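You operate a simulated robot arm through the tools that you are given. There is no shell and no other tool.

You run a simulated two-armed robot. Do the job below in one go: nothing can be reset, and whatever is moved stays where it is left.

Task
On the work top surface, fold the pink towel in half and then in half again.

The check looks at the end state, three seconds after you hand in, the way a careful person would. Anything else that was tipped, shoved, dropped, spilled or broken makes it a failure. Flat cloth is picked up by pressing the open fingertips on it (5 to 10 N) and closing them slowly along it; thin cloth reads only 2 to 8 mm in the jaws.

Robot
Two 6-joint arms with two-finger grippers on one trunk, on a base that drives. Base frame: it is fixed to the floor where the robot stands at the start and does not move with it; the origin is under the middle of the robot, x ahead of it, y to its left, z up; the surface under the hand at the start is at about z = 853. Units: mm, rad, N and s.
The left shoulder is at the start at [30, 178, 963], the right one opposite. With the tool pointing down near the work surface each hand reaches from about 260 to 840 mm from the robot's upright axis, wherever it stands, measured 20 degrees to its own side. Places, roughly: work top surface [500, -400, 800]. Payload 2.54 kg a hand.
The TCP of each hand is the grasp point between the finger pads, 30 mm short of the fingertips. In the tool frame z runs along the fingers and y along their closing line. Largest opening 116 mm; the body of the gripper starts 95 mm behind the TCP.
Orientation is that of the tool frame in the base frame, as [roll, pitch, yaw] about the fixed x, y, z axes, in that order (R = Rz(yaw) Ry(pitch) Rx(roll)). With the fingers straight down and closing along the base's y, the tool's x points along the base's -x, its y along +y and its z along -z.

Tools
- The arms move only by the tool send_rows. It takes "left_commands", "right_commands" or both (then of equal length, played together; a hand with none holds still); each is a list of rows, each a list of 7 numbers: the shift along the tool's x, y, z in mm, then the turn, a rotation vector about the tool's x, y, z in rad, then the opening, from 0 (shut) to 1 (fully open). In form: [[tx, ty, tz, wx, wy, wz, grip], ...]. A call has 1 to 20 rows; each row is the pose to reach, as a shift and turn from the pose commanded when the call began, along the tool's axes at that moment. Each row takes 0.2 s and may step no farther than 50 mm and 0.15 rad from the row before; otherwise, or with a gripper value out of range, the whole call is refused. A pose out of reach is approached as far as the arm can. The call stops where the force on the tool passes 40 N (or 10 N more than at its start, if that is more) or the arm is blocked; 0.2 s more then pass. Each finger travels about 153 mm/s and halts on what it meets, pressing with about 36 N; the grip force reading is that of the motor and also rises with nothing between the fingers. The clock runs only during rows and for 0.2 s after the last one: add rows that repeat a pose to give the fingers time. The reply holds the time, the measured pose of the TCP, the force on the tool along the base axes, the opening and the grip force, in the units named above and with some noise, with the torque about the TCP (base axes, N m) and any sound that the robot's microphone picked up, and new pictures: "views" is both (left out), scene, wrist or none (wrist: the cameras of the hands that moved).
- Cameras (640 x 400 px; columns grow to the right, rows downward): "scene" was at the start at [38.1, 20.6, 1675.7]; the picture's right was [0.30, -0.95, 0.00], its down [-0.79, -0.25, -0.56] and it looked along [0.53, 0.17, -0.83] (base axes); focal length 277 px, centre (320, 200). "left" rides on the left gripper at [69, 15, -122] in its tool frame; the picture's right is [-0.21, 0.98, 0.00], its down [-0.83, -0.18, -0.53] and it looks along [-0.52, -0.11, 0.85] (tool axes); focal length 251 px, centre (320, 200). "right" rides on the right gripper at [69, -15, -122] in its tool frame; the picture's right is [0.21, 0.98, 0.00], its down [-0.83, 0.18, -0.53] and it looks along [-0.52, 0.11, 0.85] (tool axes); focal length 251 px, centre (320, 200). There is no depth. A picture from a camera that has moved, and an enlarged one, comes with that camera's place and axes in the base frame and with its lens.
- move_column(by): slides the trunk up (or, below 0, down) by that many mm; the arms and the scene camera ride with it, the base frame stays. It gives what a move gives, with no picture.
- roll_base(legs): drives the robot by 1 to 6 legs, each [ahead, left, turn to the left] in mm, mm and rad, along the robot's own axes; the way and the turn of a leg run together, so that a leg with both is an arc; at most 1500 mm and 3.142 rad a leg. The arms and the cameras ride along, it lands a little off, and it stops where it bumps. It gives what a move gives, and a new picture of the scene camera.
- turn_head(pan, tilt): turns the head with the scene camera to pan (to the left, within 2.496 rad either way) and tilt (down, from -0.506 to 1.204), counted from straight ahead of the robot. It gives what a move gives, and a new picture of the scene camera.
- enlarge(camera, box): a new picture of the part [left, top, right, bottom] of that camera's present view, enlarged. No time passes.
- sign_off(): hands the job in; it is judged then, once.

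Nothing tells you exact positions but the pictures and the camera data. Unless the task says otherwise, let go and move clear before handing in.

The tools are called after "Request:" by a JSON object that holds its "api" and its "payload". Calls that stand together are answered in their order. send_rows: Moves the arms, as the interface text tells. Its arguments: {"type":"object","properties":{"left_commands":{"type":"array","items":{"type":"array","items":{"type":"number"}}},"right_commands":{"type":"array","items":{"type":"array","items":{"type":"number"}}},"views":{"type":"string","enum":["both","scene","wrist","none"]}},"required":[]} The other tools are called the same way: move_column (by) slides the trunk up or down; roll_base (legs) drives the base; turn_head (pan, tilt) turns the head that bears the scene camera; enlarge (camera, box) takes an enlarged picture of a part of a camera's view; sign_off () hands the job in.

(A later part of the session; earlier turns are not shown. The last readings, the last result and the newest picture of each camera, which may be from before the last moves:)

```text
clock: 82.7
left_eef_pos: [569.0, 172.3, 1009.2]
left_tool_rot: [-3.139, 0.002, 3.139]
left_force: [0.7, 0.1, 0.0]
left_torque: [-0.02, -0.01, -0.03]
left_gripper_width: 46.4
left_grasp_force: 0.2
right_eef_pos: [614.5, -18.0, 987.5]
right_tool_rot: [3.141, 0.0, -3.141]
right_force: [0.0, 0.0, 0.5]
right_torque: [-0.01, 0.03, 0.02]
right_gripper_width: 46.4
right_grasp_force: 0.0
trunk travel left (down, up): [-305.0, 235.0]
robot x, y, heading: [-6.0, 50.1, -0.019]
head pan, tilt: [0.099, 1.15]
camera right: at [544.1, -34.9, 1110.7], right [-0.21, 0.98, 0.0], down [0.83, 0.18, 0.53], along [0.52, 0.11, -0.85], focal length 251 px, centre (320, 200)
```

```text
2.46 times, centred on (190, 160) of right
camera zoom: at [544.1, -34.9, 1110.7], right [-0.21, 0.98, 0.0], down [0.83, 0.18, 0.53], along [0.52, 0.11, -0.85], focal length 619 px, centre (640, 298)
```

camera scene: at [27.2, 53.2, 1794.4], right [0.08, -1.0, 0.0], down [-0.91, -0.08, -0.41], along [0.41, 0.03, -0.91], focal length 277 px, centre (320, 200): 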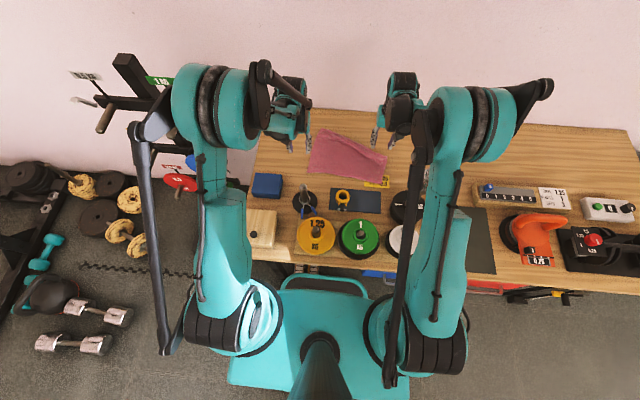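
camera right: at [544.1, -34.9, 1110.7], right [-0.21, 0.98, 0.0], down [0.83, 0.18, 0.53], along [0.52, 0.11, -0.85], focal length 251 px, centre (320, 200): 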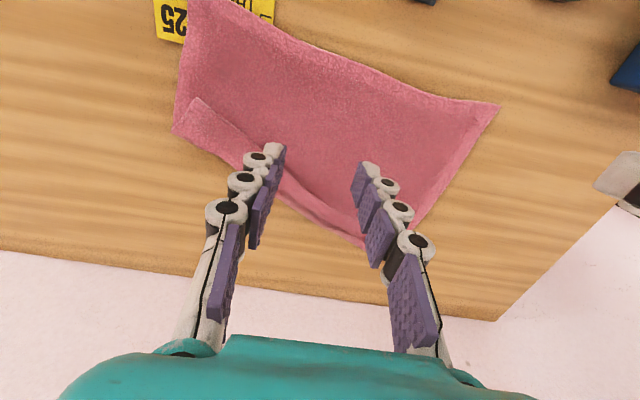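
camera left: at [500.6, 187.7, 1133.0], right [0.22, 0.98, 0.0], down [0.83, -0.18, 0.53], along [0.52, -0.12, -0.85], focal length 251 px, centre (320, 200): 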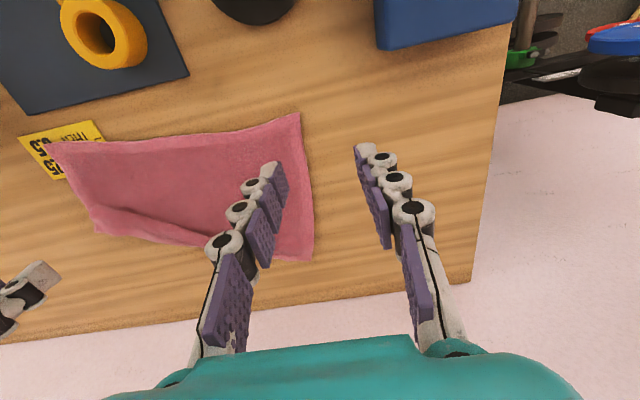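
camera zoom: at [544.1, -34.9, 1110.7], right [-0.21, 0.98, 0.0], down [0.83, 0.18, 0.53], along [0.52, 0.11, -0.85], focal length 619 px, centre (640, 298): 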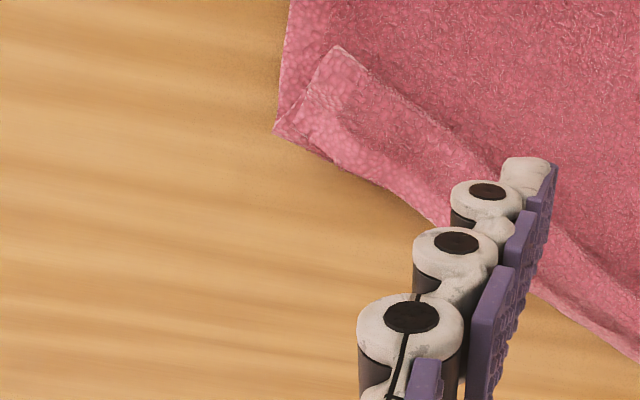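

The pleat's top layer ends in the free hem at the far-right boundary, near (655,-163). I'll pinch just that top hem lightly with the right hand, with the closing direction turned along the hem.

Request:
{"api": "send_rows", "payload": {"right_commands": [[-12, -35, 10, 0, 0, 0.14, 0.35], [-25, -70, 20, 0, 0, 0.28, 0.3], [-38, -100, 40, 0, 0, 0.42, 0.25], [-46.5, -121.5, 62, 0, 0, 0.42, 0.25], [-46.5, -121.5, 82, 0, 0, 0.42, 0.25], [-46.5, -121.5, 87, 0, 0, 0.42, 0.25], [-46.5, -121.5, 87, 0, 0, 0.42, 0.25]], "views": "wrist"}}

Request:
{"api": "enlarge", "payload": {"camera": "right", "box": [180, 60, 460, 235]}}

```text
clock: 84.3
left_eef_pos: [570.2, 171.8, 1009.9]
left_tool_rot: [-3.141, 0.002, 3.14]
left_force: [0.0, 0.2, 0.2]
left_torque: [0.0, 0.0, 0.0]
left_gripper_width: 46.6
left_grasp_force: 0.0
right_eef_pos: [661.5, -140.0, 900.9]
right_tool_rot: [-3.139, -0.002, 2.724]
right_force: [-0.5, -0.9, -0.1]
right_torque: [0.0, 0.01, 0.0]
right_gripper_width: 28.6
right_grasp_force: 0.0
trunk travel left (down, up): [-305.0, 235.0]
robot x, y, heading: [-1.4, 45.6, -0.013]
head pan, tilt: [0.099, 1.15]
camera right: at [589.6, -128.3, 1023.7], right [0.2, 0.98, 0.0], down [0.83, -0.17, 0.53], along [0.52, -0.11, -0.85], focal length 251 px, centre (320, 200)
```

right: 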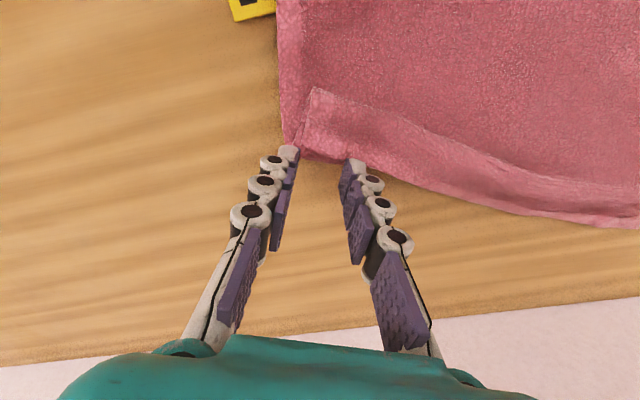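

```text
2.29 times, centred on (320, 148) of right
camera zoom: at [589.6, -128.3, 1023.7], right [0.2, 0.98, 0.0], down [0.83, -0.17, 0.53], along [0.52, -0.11, -0.85], focal length 575 px, centre (320, 320)
```

zoom: 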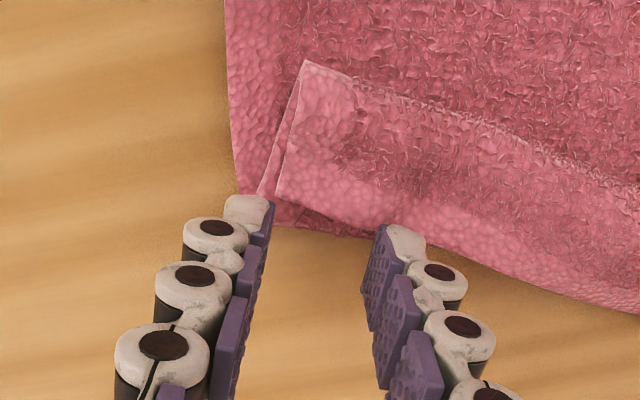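

Request:
{"api": "send_rows", "payload": {"right_commands": [[2, 13, 0, 0, 0, 0, 0.25], [2, 13, 4, 0, 0, 0, 0.25], [2, 13, 7, 0, 0, 0, 0.25], [2, 13, 7, 0, 0, 0, 0.25]], "views": "wrist"}}

Request:
{"api": "enlarge", "payload": {"camera": "right", "box": [180, 60, 460, 235]}}

```text
clock: 85.3
left_eef_pos: [569.8, 170.3, 1009.9]
left_tool_rot: [-3.141, 0.001, 3.139]
left_force: [-0.9, 0.1, 0.7]
left_torque: [0.03, 0.0, 0.01]
left_gripper_width: 46.5
left_grasp_force: 0.0
right_eef_pos: [663.2, -126.6, 892.1]
right_tool_rot: [3.14, -0.002, 2.722]
right_force: [0.4, 0.7, 0.4]
right_torque: [0.02, 0.02, 0.0]
right_gripper_width: 29.0
right_grasp_force: 0.1
trunk travel left (down, up): [-305.0, 235.0]
robot x, y, heading: [-6.0, 48.3, -0.011]
head pan, tilt: [0.099, 1.15]
camera right: at [591.6, -115.9, 1015.1], right [0.2, 0.98, 0.0], down [0.83, -0.17, 0.53], along [0.52, -0.11, -0.85], focal length 251 px, centre (320, 200)
```

right: 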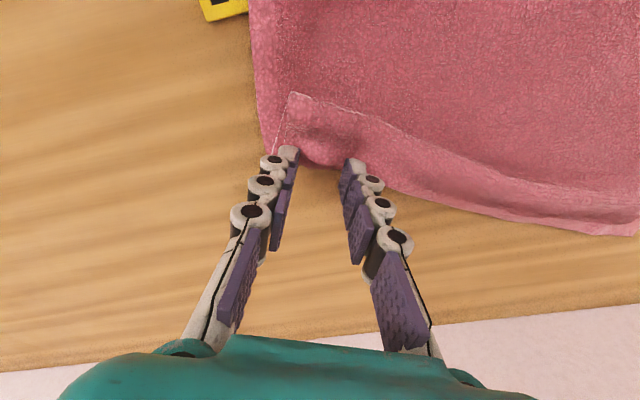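

```text
2.29 times, centred on (320, 148) of right
camera zoom: at [591.6, -115.9, 1015.1], right [0.2, 0.98, 0.0], down [0.83, -0.17, 0.53], along [0.52, -0.11, -0.85], focal length 575 px, centre (320, 320)
```

zoom: 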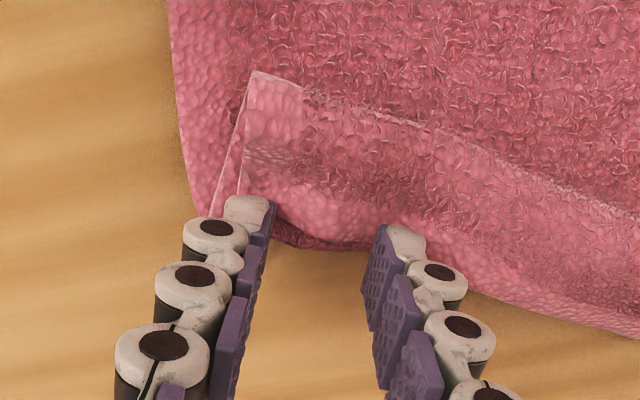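

Request:
{"api": "send_rows", "payload": {"right_commands": [[0, 0, 1, 0, 0, 0, 0.25], [0, 0, 1.5, 0, 0, 0, 0.25], [0, 0, 1.5, 0, 0, 0, 0.23], [0, 0, 1.5, 0, 0, 0, 0.21], [0, 0, 1.2, 0, 0, 0, 0.19], [0, 0, 1, 0, 0, 0, 0.17], [0, 0, 0.8, 0, 0, 0, 0.15]], "views": "wrist"}}

Request:
{"api": "enlarge", "payload": {"camera": "right", "box": [180, 60, 460, 235]}}

```text
clock: 86.9
left_eef_pos: [569.3, 171.2, 1009.7]
left_tool_rot: [3.141, 0.001, 3.14]
left_force: [-0.3, 0.1, 0.6]
left_torque: [0.0, -0.05, -0.01]
left_gripper_width: 46.2
left_grasp_force: 0.1
right_eef_pos: [663.1, -128.2, 890.7]
right_tool_rot: [-3.141, -0.002, 2.723]
right_force: [0.4, 0.6, 1.9]
right_torque: [0.03, 0.0, -0.02]
right_gripper_width: 17.2
right_grasp_force: 0.1
trunk travel left (down, up): [-305.0, 235.0]
robot x, y, heading: [-2.2, 48.3, -0.016]
head pan, tilt: [0.099, 1.15]
camera right: at [592.2, -115.3, 1013.3], right [0.2, 0.98, 0.0], down [0.83, -0.17, 0.53], along [0.52, -0.11, -0.85], focal length 251 px, centre (320, 200)
```

right: 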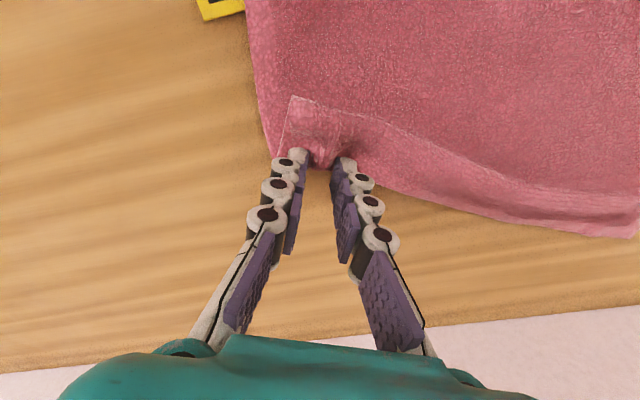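

```text
2.29 times, centred on (320, 148) of right
camera zoom: at [592.2, -115.3, 1013.3], right [0.2, 0.98, 0.0], down [0.83, -0.17, 0.53], along [0.52, -0.11, -0.85], focal length 575 px, centre (320, 320)
```

zoom: 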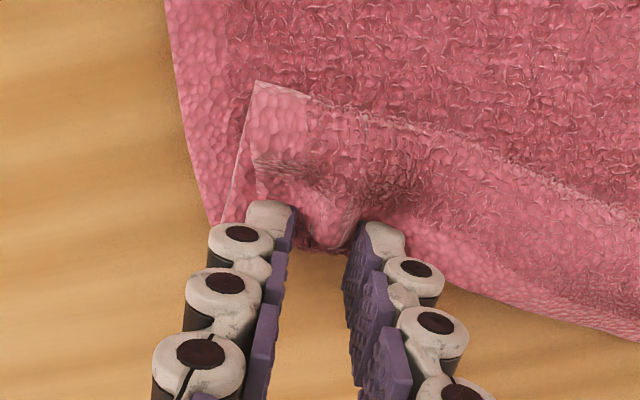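

Request:
{"api": "send_rows", "payload": {"right_commands": [[0, 0, -0.3, 0, 0, 0, 0.13], [0, 0, -0.6, 0, 0, 0, 0.11], [0, 0, -0.9, 0, 0, 0, 0.09], [0, 0, -1.2, 0, 0, 0, 0.07], [0, 0, -1.5, 0, 0, 0, 0.05], [0, 0, -1.8, 0, 0, 0, 0.03], [0, 0, -2, 0, 0, 0, 0], [0, 0, -2, 0, 0, 0, 0], [0, 0, -2, 0, 0, 0, 0], [0, 0, -10, 0, 0, 0, 0], [0, 0, -20, 0, 0, 0, 0]], "views": "wrist"}}

Request:
{"api": "enlarge", "payload": {"camera": "right", "box": [180, 60, 460, 235]}}

```text
clock: 89.3
left_eef_pos: [570.2, 170.4, 1009.4]
left_tool_rot: [3.141, 0.002, 3.141]
left_force: [0.7, -0.3, 0.1]
left_torque: [-0.05, -0.02, 0.0]
left_gripper_width: 46.3
left_grasp_force: 0.1
right_eef_pos: [664.1, -128.5, 909.6]
right_tool_rot: [3.141, -0.002, 2.723]
right_force: [1.3, 1.0, -0.6]
right_torque: [-0.03, -0.02, -0.01]
right_gripper_width: 2.4
right_grasp_force: 31.7
trunk travel left (down, up): [-305.0, 235.0]
robot x, y, heading: [-4.4, 46.0, -0.017]
head pan, tilt: [0.099, 1.15]
camera right: at [593.1, -117.4, 1033.4], right [0.2, 0.98, 0.0], down [0.83, -0.17, 0.53], along [0.52, -0.11, -0.85], focal length 251 px, centre (320, 200)
```

right: 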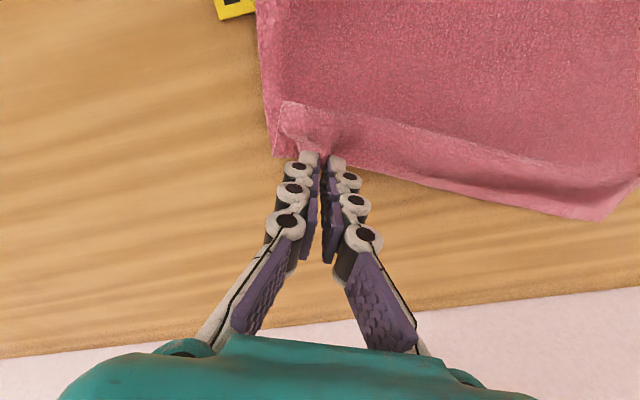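

```text
2.29 times, centred on (320, 148) of right
camera zoom: at [593.1, -117.4, 1033.4], right [0.2, 0.98, 0.0], down [0.83, -0.17, 0.53], along [0.52, -0.11, -0.85], focal length 575 px, centre (320, 320)
```

zoom: 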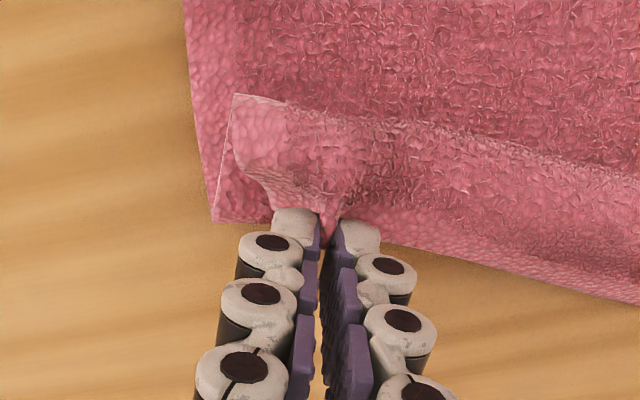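

Only the top hem is held (2.4 mm). I'll lift it to open the pleat and stretch the corner out to where it belongs.

Request:
{"api": "send_rows", "payload": {"right_commands": [[0, 0, -15, 0, 0, 0, 0], [-10.4, 1.3, -32, 0, 0, 0, 0], [-31.1, 4, -38, 0, 0, -0.1, 0], [-57.2, 6.8, -32, 0, 0, -0.2, 0], [-77.9, 9.5, -14, 0, 0, -0.3, 0], [-87.3, 10.4, 4, 0, 0, -0.4, 0], [-89, 10.6, 14, 0, 0, -0.42, 0], [-89, 10.6, 17, 0, 0, -0.42, 0]], "views": "both"}}

Request:
{"api": "enlarge", "payload": {"camera": "scene", "box": [280, 100, 440, 200]}}

```text
clock: 91.1
left_eef_pos: [569.5, 171.4, 1009.8]
left_tool_rot: [-3.141, 0.003, 3.139]
left_force: [0.7, 0.5, -0.1]
left_torque: [-0.01, -0.01, 0.02]
left_gripper_width: 46.4
left_grasp_force: 0.2
right_eef_pos: [749.2, -154.1, 893.3]
right_tool_rot: [-3.141, -0.002, -3.141]
right_force: [0.3, 1.0, -0.1]
right_torque: [0.01, -0.01, -0.1]
right_gripper_width: 2.4
right_grasp_force: 32.2
trunk travel left (down, up): [-305.0, 235.0]
robot x, y, heading: [-4.1, 47.3, -0.013]
head pan, tilt: [0.099, 1.15]
camera scene: at [27.0, 52.5, 1794.5], right [0.08, -1.0, 0.0], down [-0.91, -0.08, -0.41], along [0.41, 0.03, -0.91], focal length 277 px, centre (320, 200)
camera right: at [678.0, -171.4, 1016.5], right [-0.22, 0.98, 0.0], down [0.83, 0.18, 0.53], along [0.52, 0.12, -0.85], focal length 251 px, centre (320, 200)
```

scene: 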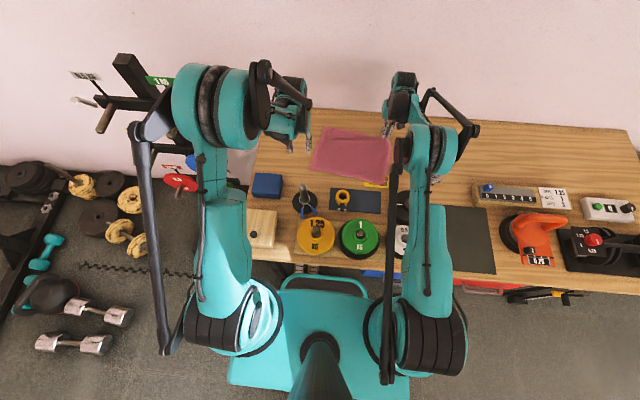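
right: 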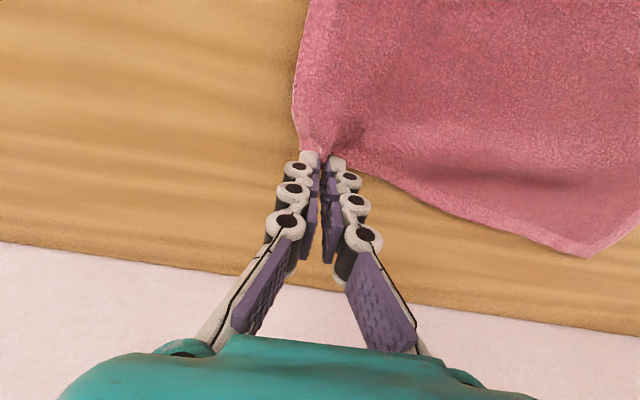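

```text
4.00 times, centred on (360, 150) of scene
camera zoom: at [27.0, 52.5, 1794.5], right [0.08, -1.0, 0.0], down [-0.91, -0.08, -0.41], along [0.41, 0.03, -0.91], focal length 1108 px, centre (160, 400)
```

zoom: 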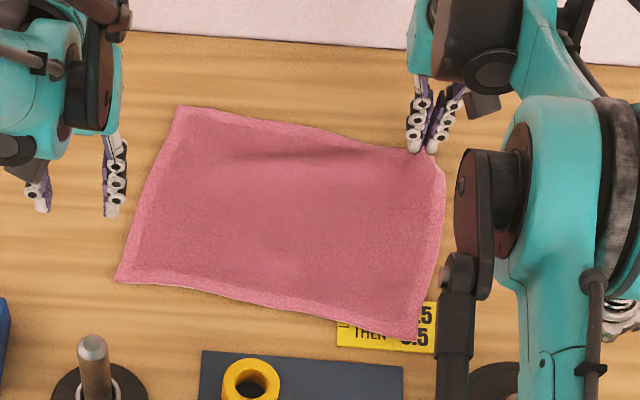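

The pleat is out and the towel is flat again, only slightly rotated. I'll release the right hand and use the left to draw the near-left corner back, so the far edge comes within easy reach.

Request:
{"api": "send_rows", "payload": {"left_commands": [[0, -20, 10, 0, 0, 0, 0.36], [-3, -45, 35, 0, 0, 0, 0.31], [-7.5, -64, 65, 0, 0, 0, 0.31], [-7.5, -64, 95, 0, 0, 0, 0.31], [-7.5, -64, 110, 0, 0, 0, 0.31], [-7.5, -64, 110, 0, 0, 0, 0.31], [-7.5, -64, 110, 0, 0, 0, 0.31], [-7.5, -64, 110, 0, 0, 0, 0.31]], "right_commands": [[0, 0, 5, 0, 0, 0, 0], [0, 0, 8, 0, 0, 0, 0.05], [0, 0, 8, 0, 0, 0, 0.15], [0, 0, 8, 0, 0, 0, 0.3], [0, 0, 8, 0, 0, 0, 0.4], [0, 0, -20, 0, 0, 0, 0.4], [5, 0, -60, 0, 0, 0, 0.4], [10, 0, -90, 0, 0, 0, 0.4]], "views": "both"}}

Request:
{"api": "enlarge", "payload": {"camera": "scene", "box": [280, 100, 440, 200]}}

```text
clock: 92.9
left_eef_pos: [577.9, 106.5, 898.5]
left_tool_rot: [3.141, 0.0, 3.139]
left_force: [0.2, 0.4, 0.5]
left_torque: [0.0, -0.02, 0.0]
left_gripper_width: 36.2
left_grasp_force: 0.2
right_eef_pos: [739.1, -152.9, 983.8]
right_tool_rot: [3.14, -0.001, 3.141]
right_force: [0.0, -0.2, -0.3]
right_torque: [0.0, 0.03, 0.01]
right_gripper_width: 46.3
right_grasp_force: 0.1
trunk travel left (down, up): [-305.0, 235.0]
robot x, y, heading: [-2.6, 50.5, -0.016]
head pan, tilt: [0.099, 1.15]
camera scene: at [26.1, 52.6, 1794.5], right [0.08, -1.0, 0.0], down [-0.91, -0.08, -0.41], along [0.41, 0.03, -0.91], focal length 277 px, centre (320, 200)
camera right: at [668.3, -171.0, 1105.3], right [-0.22, 0.98, 0.0], down [0.83, 0.18, 0.53], along [0.52, 0.11, -0.85], focal length 251 px, centre (320, 200)
camera left: at [508.5, 122.7, 1021.6], right [0.22, 0.98, 0.0], down [0.82, -0.18, 0.54], along [0.52, -0.12, -0.84], focal length 251 px, centre (320, 200)
```

scene: 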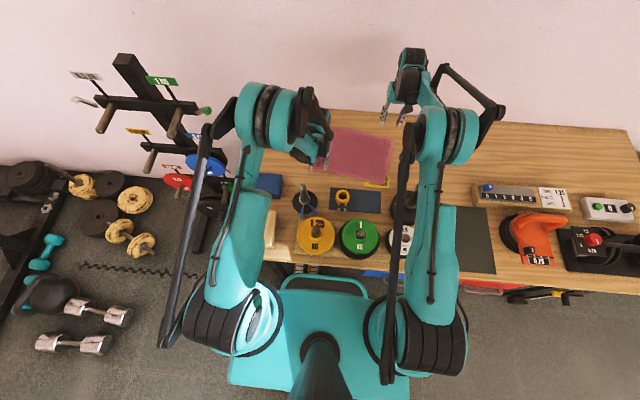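
right: 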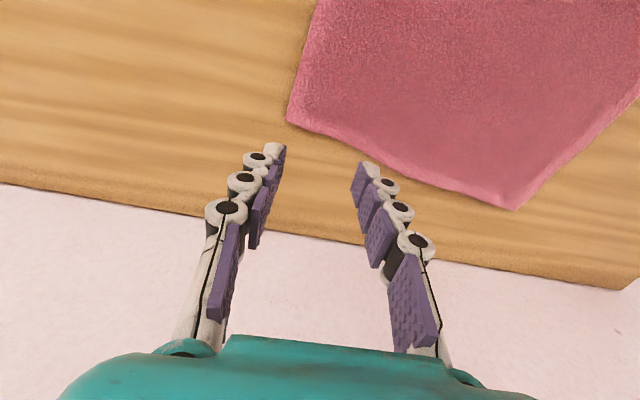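
left: 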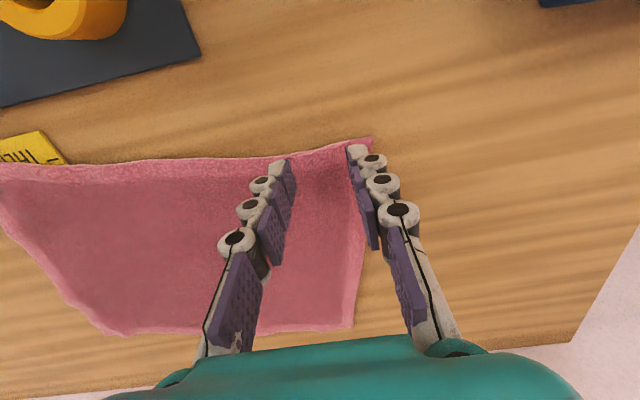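

```text
4.00 times, centred on (360, 150) of scene
camera zoom: at [26.1, 52.6, 1794.5], right [0.08, -1.0, 0.0], down [-0.91, -0.08, -0.41], along [0.41, 0.03, -0.91], focal length 1108 px, centre (160, 400)
```

zoom: 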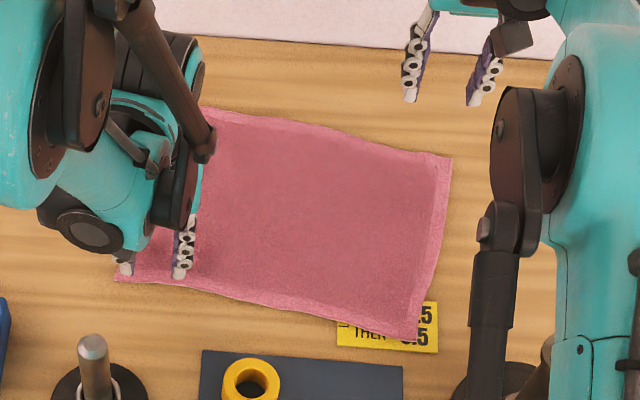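

Request:
{"api": "send_rows", "payload": {"left_commands": [[0, 0, 6, 0, 0, 0, 0.31], [0, 0, 11, 0, 0, 0, 0.31], [0, 0, 14.5, 0, 0, 0, 0.31], [0, 0, 15.6, 0, 0, 0, 0.31], [0, 0, 16, 0, 0, 0, 0.28], [0, 0, 16, 0, 0, 0, 0.25], [0, 0, 16, 0, 0, 0, 0.22], [0, 0, 16, 0, 0, 0, 0.19], [0, 0, 16, 0, 0, 0, 0.16], [0, 0, 16, 0, 0, 0, 0.13], [0, 0, 16, 0, 0, 0, 0.1], [0, 0, 16, 0, 0, 0, 0.07], [0, 0, 16, 0, 0, 0, 0.04], [0, 0, 16, 0, 0, 0, 0.01], [0, 0, 16, 0, 0, 0, 0], [0, 0, 16, 0, 0, 0, 0]], "views": "wrist"}}

```text
clock: 96.3
left_eef_pos: [576.8, 106.4, 882.3]
left_tool_rot: [3.141, 0.001, -3.141]
left_force: [-0.1, 1.2, 8.5]
left_torque: [0.02, 0.0, -0.05]
left_gripper_width: 4.0
left_grasp_force: 32.6
right_eef_pos: [738.5, -153.0, 982.2]
right_tool_rot: [3.14, -0.002, 3.141]
right_force: [-0.5, -0.5, -0.3]
right_torque: [0.01, 0.01, -0.02]
right_gripper_width: 46.5
right_grasp_force: 0.0
trunk travel left (down, up): [-305.0, 235.0]
robot x, y, heading: [-2.3, 46.8, -0.011]
head pan, tilt: [0.099, 1.15]
camera left: at [507.4, 124.3, 1004.4], right [0.22, 0.98, 0.0], down [0.82, -0.18, 0.54], along [0.52, -0.12, -0.84], focal length 251 px, centre (320, 200)
```

left: 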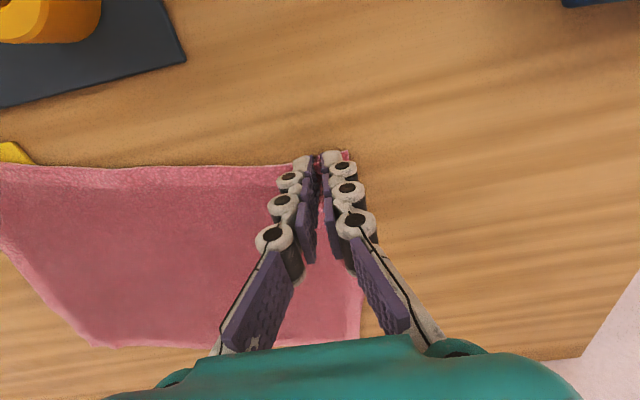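

Request:
{"api": "send_rows", "payload": {"left_commands": [[0, 0, -8, 0, 0, 0, 0], [0, 0, -16, 0, 0, 0, 0], [7, 1, -16, 0, 0, 0, 0], [14, 2, -16, 0, 0, 0, 0], [21, 3, -16, 0, 0, 0, 0], [28, 4, -16, 0, 0, 0, 0], [34, 5, -16, 0, 0, 0, 0], [34, 5, -8, 0, 0, 0, 0], [34, 5, -1, 0, 0, 0, 0], [34, 5, -1, 0, 0, 0, 0.05], [34, 5, -1, 0, 0, 0, 0.15], [34, 5, -1, 0, 0, 0, 0.3], [34, 5, -1, 0, 0, 0, 0.4], [34, 5, -30, 0, 0, 0, 0.4], [34, 20, -75, 0, 0, 0, 0.4], [20, 45, -100, 0, 0, 0, 0.4]], "views": "both"}}

Request:
{"api": "enlarge", "payload": {"camera": "scene", "box": [280, 100, 440, 200]}}

```text
clock: 99.7
left_eef_pos: [558.8, 152.7, 979.3]
left_tool_rot: [3.142, 0.0, 3.14]
left_force: [0.1, 0.4, -0.9]
left_torque: [0.0, 0.03, 0.02]
left_gripper_width: 46.1
left_grasp_force: 0.0
right_eef_pos: [739.1, -152.3, 981.9]
right_tool_rot: [-3.141, -0.002, -3.141]
right_force: [0.4, 0.5, -0.2]
right_torque: [0.03, 0.02, -0.01]
right_gripper_width: 46.3
right_grasp_force: 0.1
trunk travel left (down, up): [-305.0, 235.0]
robot x, y, heading: [-2.2, 49.7, -0.016]
head pan, tilt: [0.099, 1.15]
camera scene: at [27.8, 53.3, 1794.4], right [0.08, -1.0, 0.0], down [-0.91, -0.08, -0.41], along [0.41, 0.03, -0.91], focal length 277 px, centre (320, 200)
camera left: at [490.0, 169.1, 1102.7], right [0.22, 0.98, 0.0], down [0.83, -0.18, 0.53], along [0.52, -0.12, -0.85], focal length 251 px, centre (320, 200)
```

scene: 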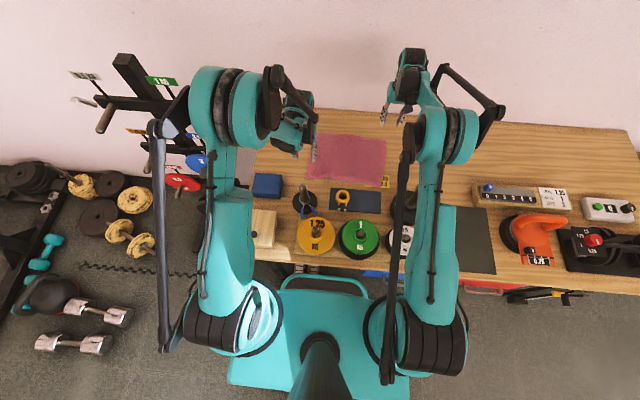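
left: 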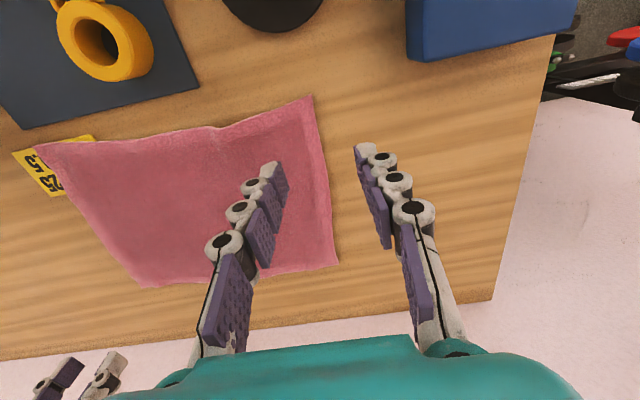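

```text
4.00 times, centred on (360, 150) of scene
camera zoom: at [27.8, 53.3, 1794.4], right [0.08, -1.0, 0.0], down [-0.91, -0.08, -0.41], along [0.41, 0.03, -0.91], focal length 1108 px, centre (160, 400)
```

zoom: 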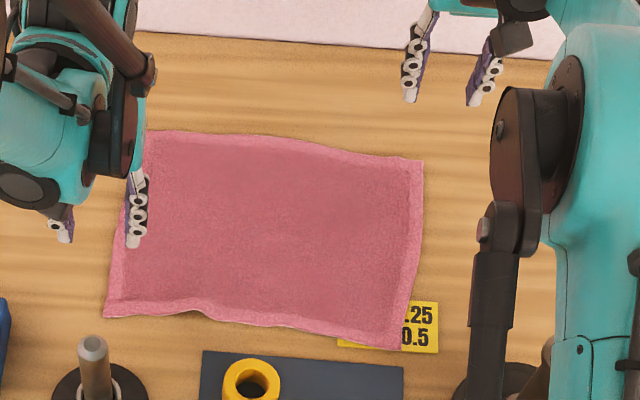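

The towel is flat and nearly square again, with corners at about A(749,132), B(735,-160), C(515,-136), D(530,150), so its far edge is now well within reach. I'll turn the hands to close along x again and go to the far corners.

Request:
{"api": "send_rows", "payload": {"left_commands": [[-16, -4, 0, 0, 0, -0.1428, 0.4], [-32, -8, 0, 0, 0, -0.2856, 0.4], [-48, -12, 0, 0, 0, -0.4284, 0.4], [-64, -16, 0, 0, 0, -0.5712, 0.4], [-80, -20, 0, 0, 0, -0.714, 0.35], [-96, -24, 0, 0, 0, -0.8568, 0.3], [-112, -28, 0, 0, 0, -0.9996, 0.25], [-128, -32, 0, 0, 0, -1.1424, 0.2], [-144, -36, 0, 0, 0, -1.2852, 0.17], [-160, -39, 10, 0, 0, -1.428, 0.17], [-171, -40.7, 25, 0, 0, -1.5708, 0.17], [-171, -40.7, 55, 0, 0, -1.5708, 0.17], [-171, -40.7, 75, 0, 0, -1.5708, 0.17], [-171, -40.7, 82, 0, 0, -1.5708, 0.17], [-171, -40.7, 82, 0, 0, -1.5708, 0.17]], "right_commands": [[2, 1.5, 0, 0, 0, 0.1428, 0.4], [4, 3, 0, 0, 0, 0.2856, 0.4], [6, 4.5, 0, 0, 0, 0.4284, 0.4], [8, 6, 0, 0, 0, 0.5712, 0.4], [10, 7.5, 0, 0, 0, 0.714, 0.35], [12, 9, 0, 0, 0, 0.8568, 0.3], [14, 10.5, 0, 0, 0, 0.9996, 0.25], [16, 12, 0, 0, 0, 1.1424, 0.2], [18, 13.5, 0, 0, 0, 1.2852, 0.17], [20, 15, 10, 0, 0, 1.428, 0.17], [21, 15, 25, 0, 0, 1.5708, 0.17], [21, 15, 55, 0, 0, 1.5708, 0.17], [21, 15, 75, 0, 0, 1.5708, 0.17], [21, 15, 84, 0, 0, 1.5708, 0.17], [21, 15, 84, 0, 0, 1.5708, 0.17]], "views": "both"}}

Request:
{"api": "enlarge", "payload": {"camera": "left", "box": [160, 50, 480, 250]}}

Request:
{"api": "enlarge", "payload": {"camera": "right", "box": [160, 50, 480, 250]}}

Request:
{"api": "enlarge", "payload": {"camera": "scene", "box": [280, 100, 440, 200]}}

```text
clock: 102.9
left_eef_pos: [728.2, 112.3, 896.8]
left_tool_rot: [-3.139, -0.001, -1.572]
left_force: [0.2, -0.4, -0.5]
left_torque: [-0.05, -0.01, -0.02]
left_gripper_width: 19.8
left_grasp_force: 0.1
right_eef_pos: [717.9, -139.9, 901.2]
right_tool_rot: [-3.139, 0.0, 1.569]
right_force: [0.1, -0.1, -0.4]
right_torque: [-0.01, -0.01, 0.01]
right_gripper_width: 19.7
right_grasp_force: 0.0
trunk travel left (down, up): [-305.0, 235.0]
robot x, y, heading: [-3.3, 47.8, -0.014]
head pan, tilt: [0.099, 1.15]
camera scene: at [26.8, 52.5, 1794.5], right [0.08, -1.0, 0.0], down [-0.91, -0.08, -0.41], along [0.41, 0.03, -0.91], focal length 277 px, centre (320, 200)
camera right: at [700.6, -73.4, 1023.6], right [0.98, 0.22, 0.0], down [0.18, -0.83, 0.53], along [0.11, -0.52, -0.85], focal length 251 px, centre (320, 200)
camera left: at [713.0, 44.3, 1020.3], right [-0.98, 0.22, 0.0], down [0.18, 0.83, 0.53], along [0.12, 0.52, -0.85], focal length 251 px, centre (320, 200)
```

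scene: 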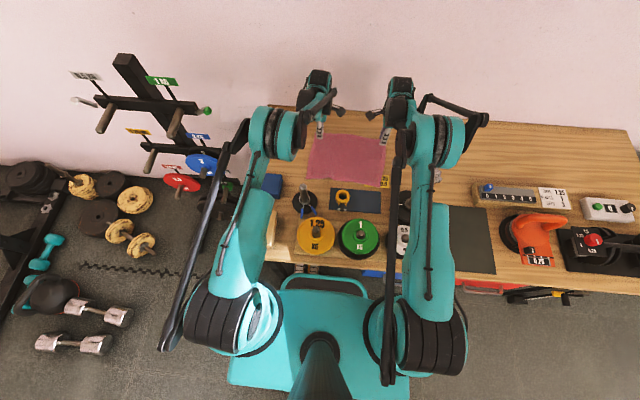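
right: 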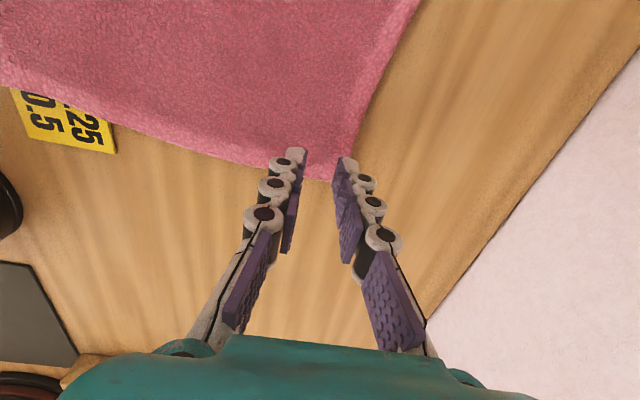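
left: 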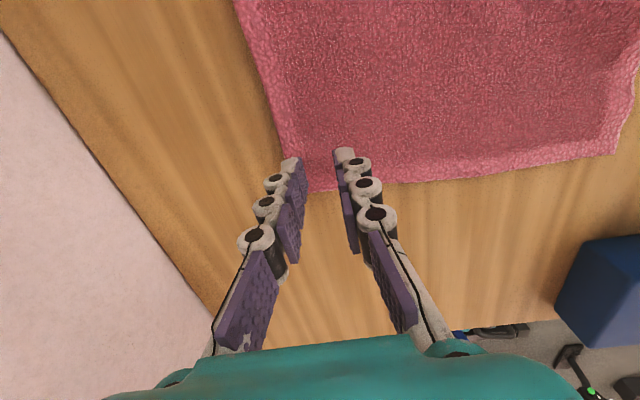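

```text
2.00 times, centred on (320, 150) of left
camera zoom: at [713.0, 44.3, 1020.3], right [-0.98, 0.22, 0.0], down [0.18, 0.83, 0.53], along [0.12, 0.52, -0.85], focal length 503 px, centre (320, 300)
```

zoom: 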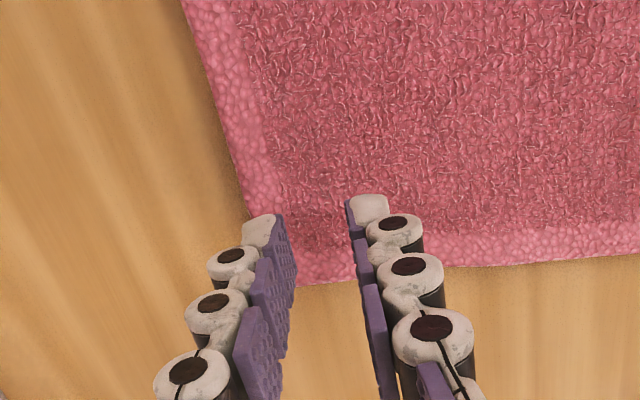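

```text
2.00 times, centred on (320, 150) of right
camera zoom: at [700.6, -73.4, 1023.6], right [0.98, 0.22, 0.0], down [0.18, -0.83, 0.53], along [0.11, -0.52, -0.85], focal length 503 px, centre (320, 300)
```

zoom: 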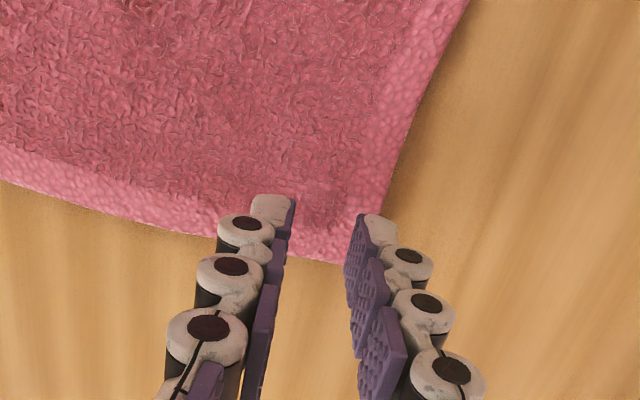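

```text
4.00 times, centred on (360, 150) of scene
camera zoom: at [26.8, 52.5, 1794.5], right [0.08, -1.0, 0.0], down [-0.91, -0.08, -0.41], along [0.41, 0.03, -0.91], focal length 1108 px, centre (160, 400)
```

zoom: 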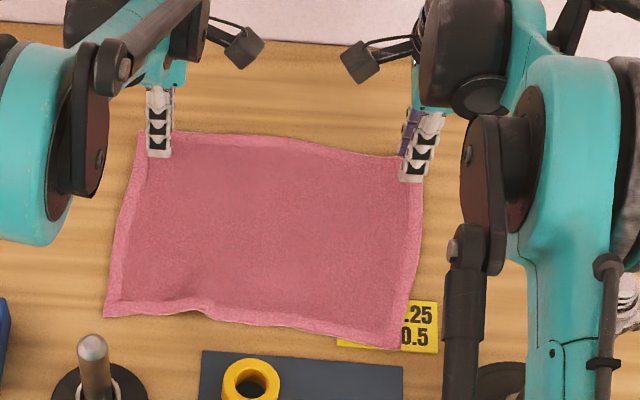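

Both pairs of fingertips are at the far edge near the corners. I'll press lightly and check the forces.

Request:
{"api": "send_rows", "payload": {"left_commands": [[0, 0, 5, 0, 0, 0, 0.17], [0, 0, 9, 0, 0, 0, 0.17], [0, 0, 12, 0, 0, 0, 0.17], [0, 0, 13.5, 0, 0, 0, 0.17], [0, 0, 13.5, 0, 0, 0, 0.17]], "right_commands": [[0, 0, 6, 0, 0, 0, 0.17], [0, 0, 12, 0, 0, 0, 0.17], [0, 0, 15, 0, 0, 0, 0.17], [0, 0, 17, 0, 0, 0, 0.17], [0, 0, 17, 0, 0, 0, 0.17]], "views": "none"}}

```text
clock: 104.1
left_eef_pos: [729.4, 112.1, 884.1]
left_tool_rot: [-3.139, 0.001, -1.572]
left_force: [-0.5, -0.2, 0.0]
left_torque: [0.0, 0.02, 0.01]
left_gripper_width: 19.6
left_grasp_force: 0.0
right_eef_pos: [719.1, -140.2, 884.1]
right_tool_rot: [-3.14, 0.001, 1.572]
right_force: [-0.4, 0.5, 1.3]
right_torque: [0.03, 0.06, 0.02]
right_gripper_width: 19.6
right_grasp_force: 0.0
trunk travel left (down, up): [-305.0, 235.0]
robot x, y, heading: [-1.2, 48.3, -0.015]
head pan, tilt: [0.099, 1.15]
```

Request:
{"api": "send_rows", "payload": {"left_commands": [[0, 0, 0.8, 0, 0, 0, 0.17], [0, 0, 1.6, 0, 0, 0, 0.17], [0, 0, 1.6, 0, 0, 0, 0.17]], "right_commands": [[0, 0, 0.5, 0, 0, 0, 0.17], [0, 0, 0.9, 0, 0, 0, 0.17], [0, 0, 0.9, 0, 0, 0, 0.17]], "views": "none"}}

```text
clock: 104.9
left_eef_pos: [729.5, 112.2, 883.9]
left_tool_rot: [-3.14, 0.0, -1.572]
left_force: [-0.6, -0.7, 1.4]
left_torque: [0.0, 0.01, -0.04]
left_gripper_width: 19.1
left_grasp_force: 0.1
right_eef_pos: [718.4, -138.8, 883.4]
right_tool_rot: [-3.138, 0.001, 1.573]
right_force: [0.5, 1.3, 2.8]
right_torque: [0.02, 0.0, -0.01]
right_gripper_width: 19.5
right_grasp_force: 0.0
trunk travel left (down, up): [-305.0, 235.0]
robot x, y, heading: [-5.2, 46.2, -0.017]
head pan, tilt: [0.099, 1.15]
```

Request:
{"api": "send_rows", "payload": {"left_commands": [[0, 0, 0.5, 0, 0, 0, 0.17], [0, 0, 0.6, 0, 0, 0, 0.155], [0, 0, 0.6, 0, 0, 0, 0.14], [0, 0, 0.6, 0, 0, 0, 0.125], [0, 0, 0.6, 0, 0, 0, 0.11], [0, 0, 0.6, 0, 0, 0, 0.095], [0, 0, 0.6, 0, 0, 0, 0.08], [0, 0, 0.6, 0, 0, 0, 0.065], [0, 0, 0.6, 0, 0, 0, 0.05], [0, 0, 0.6, 0, 0, 0, 0.035], [0, 0, 0.6, 0, 0, 0, 0.02], [0, 0, 0.6, 0, 0, 0, 0], [0, 0, 0.6, 0, 0, 0, 0], [0, 0, 0.6, 0, 0, 0, 0]], "right_commands": [[0, 0, 0.3, 0, 0, 0, 0.17], [0, 0, 0.3, 0, 0, 0, 0.155], [0, 0, 0.3, 0, 0, 0, 0.14], [0, 0, 0.3, 0, 0, 0, 0.125], [0, 0, 0.3, 0, 0, 0, 0.11], [0, 0, 0.3, 0, 0, 0, 0.095], [0, 0, 0.3, 0, 0, 0, 0.08], [0, 0, 0.3, 0, 0, 0, 0.065], [0, 0, 0.3, 0, 0, 0, 0.05], [0, 0, 0.3, 0, 0, 0, 0.035], [0, 0, 0.3, 0, 0, 0, 0.02], [0, 0, 0.3, 0, 0, 0, 0], [0, 0, 0.3, 0, 0, 0, 0], [0, 0, 0.3, 0, 0, 0, 0]], "views": "both"}}

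Request:
{"api": "enlarge", "payload": {"camera": "left", "box": [160, 50, 480, 250]}}

Request:
{"api": "enlarge", "payload": {"camera": "right", "box": [160, 50, 480, 250]}}

Request:
{"api": "enlarge", "payload": {"camera": "scene", "box": [280, 100, 440, 200]}}

```text
clock: 107.9
left_eef_pos: [726.9, 112.6, 882.2]
left_tool_rot: [-3.139, 0.001, -1.571]
left_force: [0.5, -0.7, 0.4]
left_torque: [-0.01, -0.01, 0.0]
left_gripper_width: 0.0
left_grasp_force: 28.2
right_eef_pos: [718.0, -139.7, 884.1]
right_tool_rot: [-3.139, 0.0, 1.572]
right_force: [0.1, 0.3, -0.5]
right_torque: [0.04, 0.03, -0.01]
right_gripper_width: 4.4
right_grasp_force: 33.3
trunk travel left (down, up): [-305.0, 235.0]
robot x, y, heading: [-4.9, 49.9, -0.019]
head pan, tilt: [0.099, 1.15]
camera scene: at [26.8, 52.5, 1794.5], right [0.08, -1.0, 0.0], down [-0.91, -0.08, -0.41], along [0.41, 0.03, -0.91], focal length 277 px, centre (320, 200)
camera right: at [701.6, -72.9, 1005.7], right [0.98, 0.22, 0.0], down [0.18, -0.83, 0.53], along [0.11, -0.52, -0.85], focal length 251 px, centre (320, 200)
camera left: at [712.8, 43.9, 1006.0], right [-0.98, 0.22, 0.0], down [0.18, 0.83, 0.53], along [0.12, 0.52, -0.85], focal length 251 px, centre (320, 200)
```

scene: 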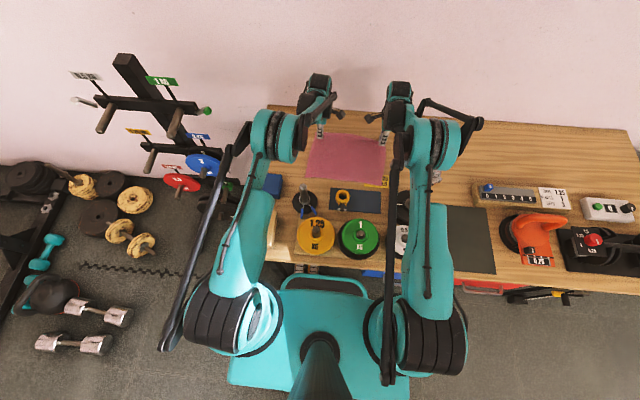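
right: 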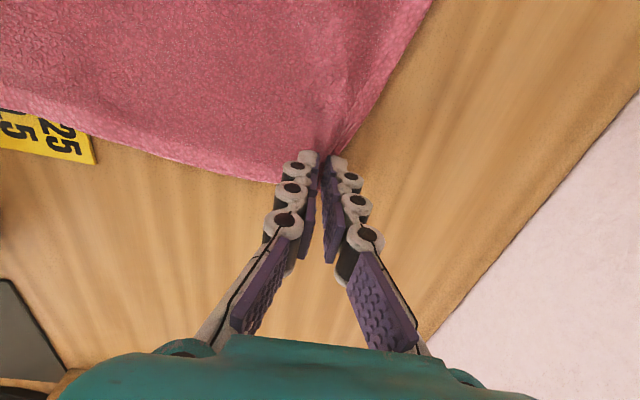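
left: 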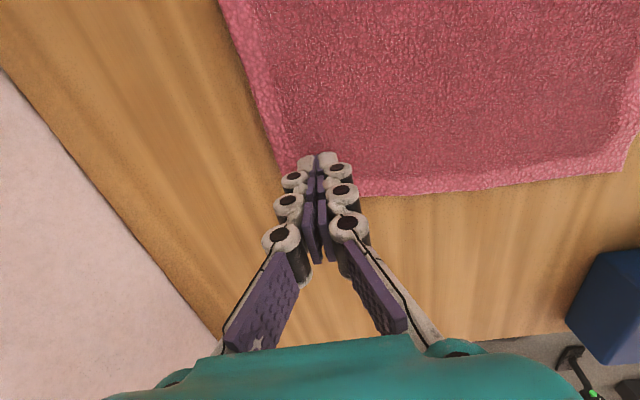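

```text
2.00 times, centred on (320, 150) of left
camera zoom: at [712.8, 43.9, 1006.0], right [-0.98, 0.22, 0.0], down [0.18, 0.83, 0.53], along [0.12, 0.52, -0.85], focal length 503 px, centre (320, 300)
```

zoom: 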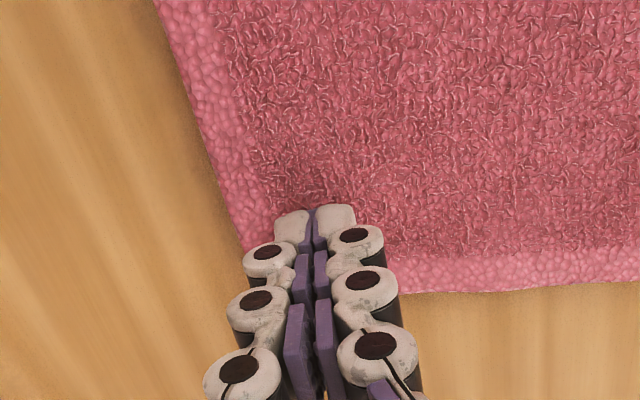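

```text
2.00 times, centred on (320, 150) of right
camera zoom: at [701.6, -72.9, 1005.7], right [0.98, 0.22, 0.0], down [0.18, -0.83, 0.53], along [0.11, -0.52, -0.85], focal length 503 px, centre (320, 300)
```

zoom: 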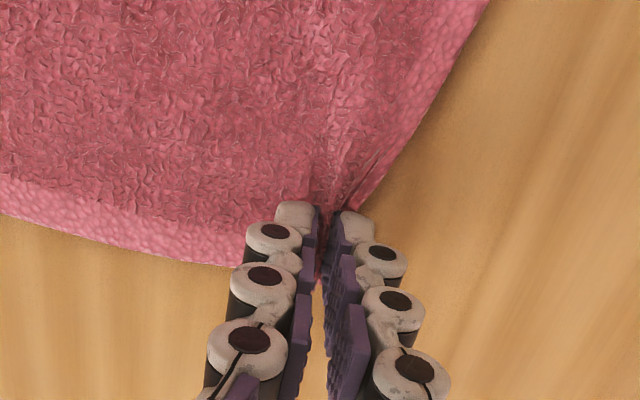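

```text
4.00 times, centred on (360, 150) of scene
camera zoom: at [26.8, 52.5, 1794.5], right [0.08, -1.0, 0.0], down [-0.91, -0.08, -0.41], along [0.41, 0.03, -0.91], focal length 1108 px, centre (160, 400)
```

zoom: 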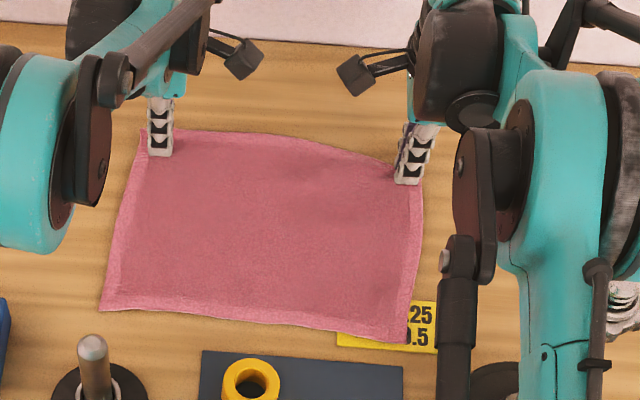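

The right hand has the edge, but the left slipped off (0 mm). I'll reopen the left slightly wider and press a bit more firmly.

Request:
{"api": "send_rows", "payload": {"left_commands": [[0, 0, -4, 0, 0, 0, 0.05], [0, 0, -6, 0, 0, 0, 0.15], [0, 0, -6, 0, 0, 0, 0.23], [0, 0, -3, 0, 0, 0, 0.23], [0, 0, 0, 0, 0, 0, 0.23], [0, 0, 0.6, 0, 0, 0, 0.23], [0, 0, 0.6, 0, 0, 0, 0.23]], "views": "none"}}

```text
clock: 109.5
left_eef_pos: [727.1, 113.4, 882.5]
left_tool_rot: [-3.139, 0.0, -1.571]
left_force: [1.7, 0.8, 8.2]
left_torque: [0.03, -0.04, -0.02]
left_gripper_width: 27.2
left_grasp_force: 0.3
right_eef_pos: [718.0, -140.5, 883.6]
right_tool_rot: [-3.141, 0.001, 1.573]
right_force: [0.1, 0.1, -1.0]
right_torque: [-0.04, -0.02, 0.03]
right_gripper_width: 4.5
right_grasp_force: 33.4
trunk travel left (down, up): [-305.0, 235.0]
robot x, y, heading: [-3.5, 48.7, -0.018]
head pan, tilt: [0.099, 1.15]
```

Request:
{"api": "send_rows", "payload": {"left_commands": [[0, 0, 0, 0, 0, 0, 0.21], [0, 0, 0, 0, 0, 0, 0.19], [0, 0, 0, 0, 0, 0, 0.17], [0, 0, 0, 0, 0, 0, 0.15], [0, 0, 0, 0, 0, 0, 0.13], [0, 0, 0, 0, 0, 0, 0.11], [0, 0, 0, 0, 0, 0, 0.09], [0, 0, 0, 0, 0, 0, 0.07], [0, 0, 0, 0, 0, 0, 0.05], [0, 0, 0, 0, 0, 0, 0.03], [0, 0, 0, 0, 0, 0, 0], [0, 0, 0, 0, 0, 0, 0], [0, 0, 0, 0, 0, 0, 0]], "views": "both"}}

Request:
{"api": "enlarge", "payload": {"camera": "left", "box": [160, 50, 480, 250]}}

Request:
{"api": "enlarge", "payload": {"camera": "scene", "box": [280, 100, 440, 200]}}

```text
clock: 112.3
left_eef_pos: [728.1, 112.3, 881.3]
left_tool_rot: [-3.139, -0.001, -1.573]
left_force: [1.4, -0.6, -0.1]
left_torque: [-0.01, 0.0, 0.01]
left_gripper_width: 4.2
left_grasp_force: 32.9
right_eef_pos: [718.2, -139.9, 882.8]
right_tool_rot: [-3.141, 0.001, 1.572]
right_force: [-0.8, 0.4, 1.6]
right_torque: [0.03, 0.04, -0.04]
right_gripper_width: 3.4
right_grasp_force: 32.6
trunk travel left (down, up): [-305.0, 235.0]
robot x, y, heading: [0.2, 47.9, -0.009]
head pan, tilt: [0.099, 1.15]
camera scene: at [26.6, 52.5, 1794.5], right [0.08, -1.0, 0.0], down [-0.91, -0.08, -0.41], along [0.41, 0.03, -0.91], focal length 277 px, centre (320, 200)
camera left: at [711.8, 44.4, 1005.7], right [-0.98, 0.22, 0.0], down [0.18, 0.83, 0.53], along [0.12, 0.52, -0.85], focal length 251 px, centre (320, 200)
```

scene: 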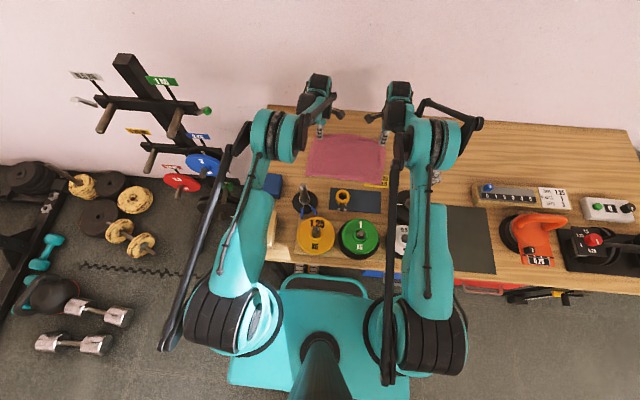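
left: 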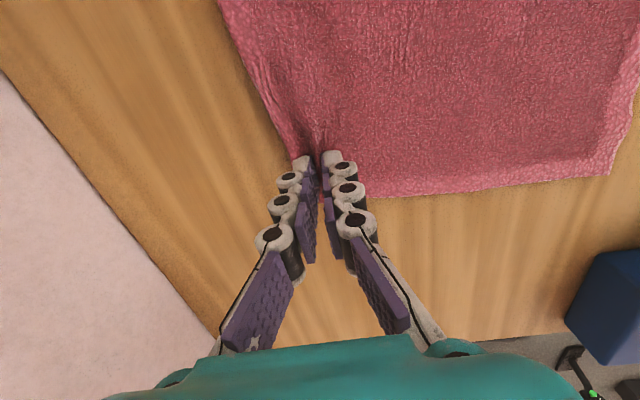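

```text
2.00 times, centred on (320, 150) of left
camera zoom: at [711.8, 44.4, 1005.7], right [-0.98, 0.22, 0.0], down [0.18, 0.83, 0.53], along [0.12, 0.52, -0.85], focal length 503 px, centre (320, 300)
```

zoom: 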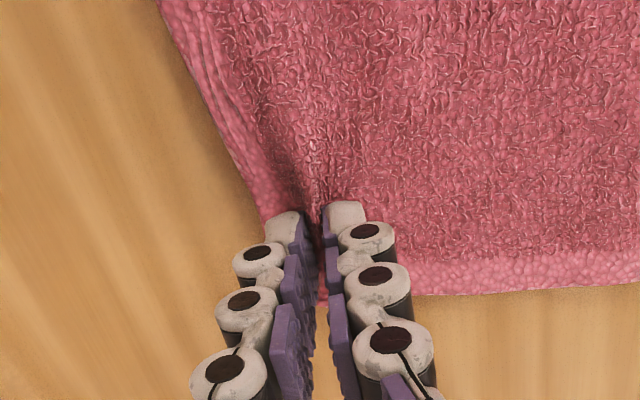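

```text
4.00 times, centred on (360, 150) of scene
camera zoom: at [26.6, 52.5, 1794.5], right [0.08, -1.0, 0.0], down [-0.91, -0.08, -0.41], along [0.41, 0.03, -0.91], focal length 1108 px, centre (160, 400)
```

zoom: 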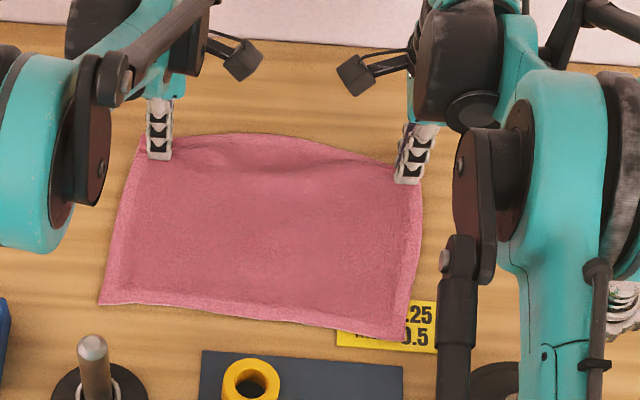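

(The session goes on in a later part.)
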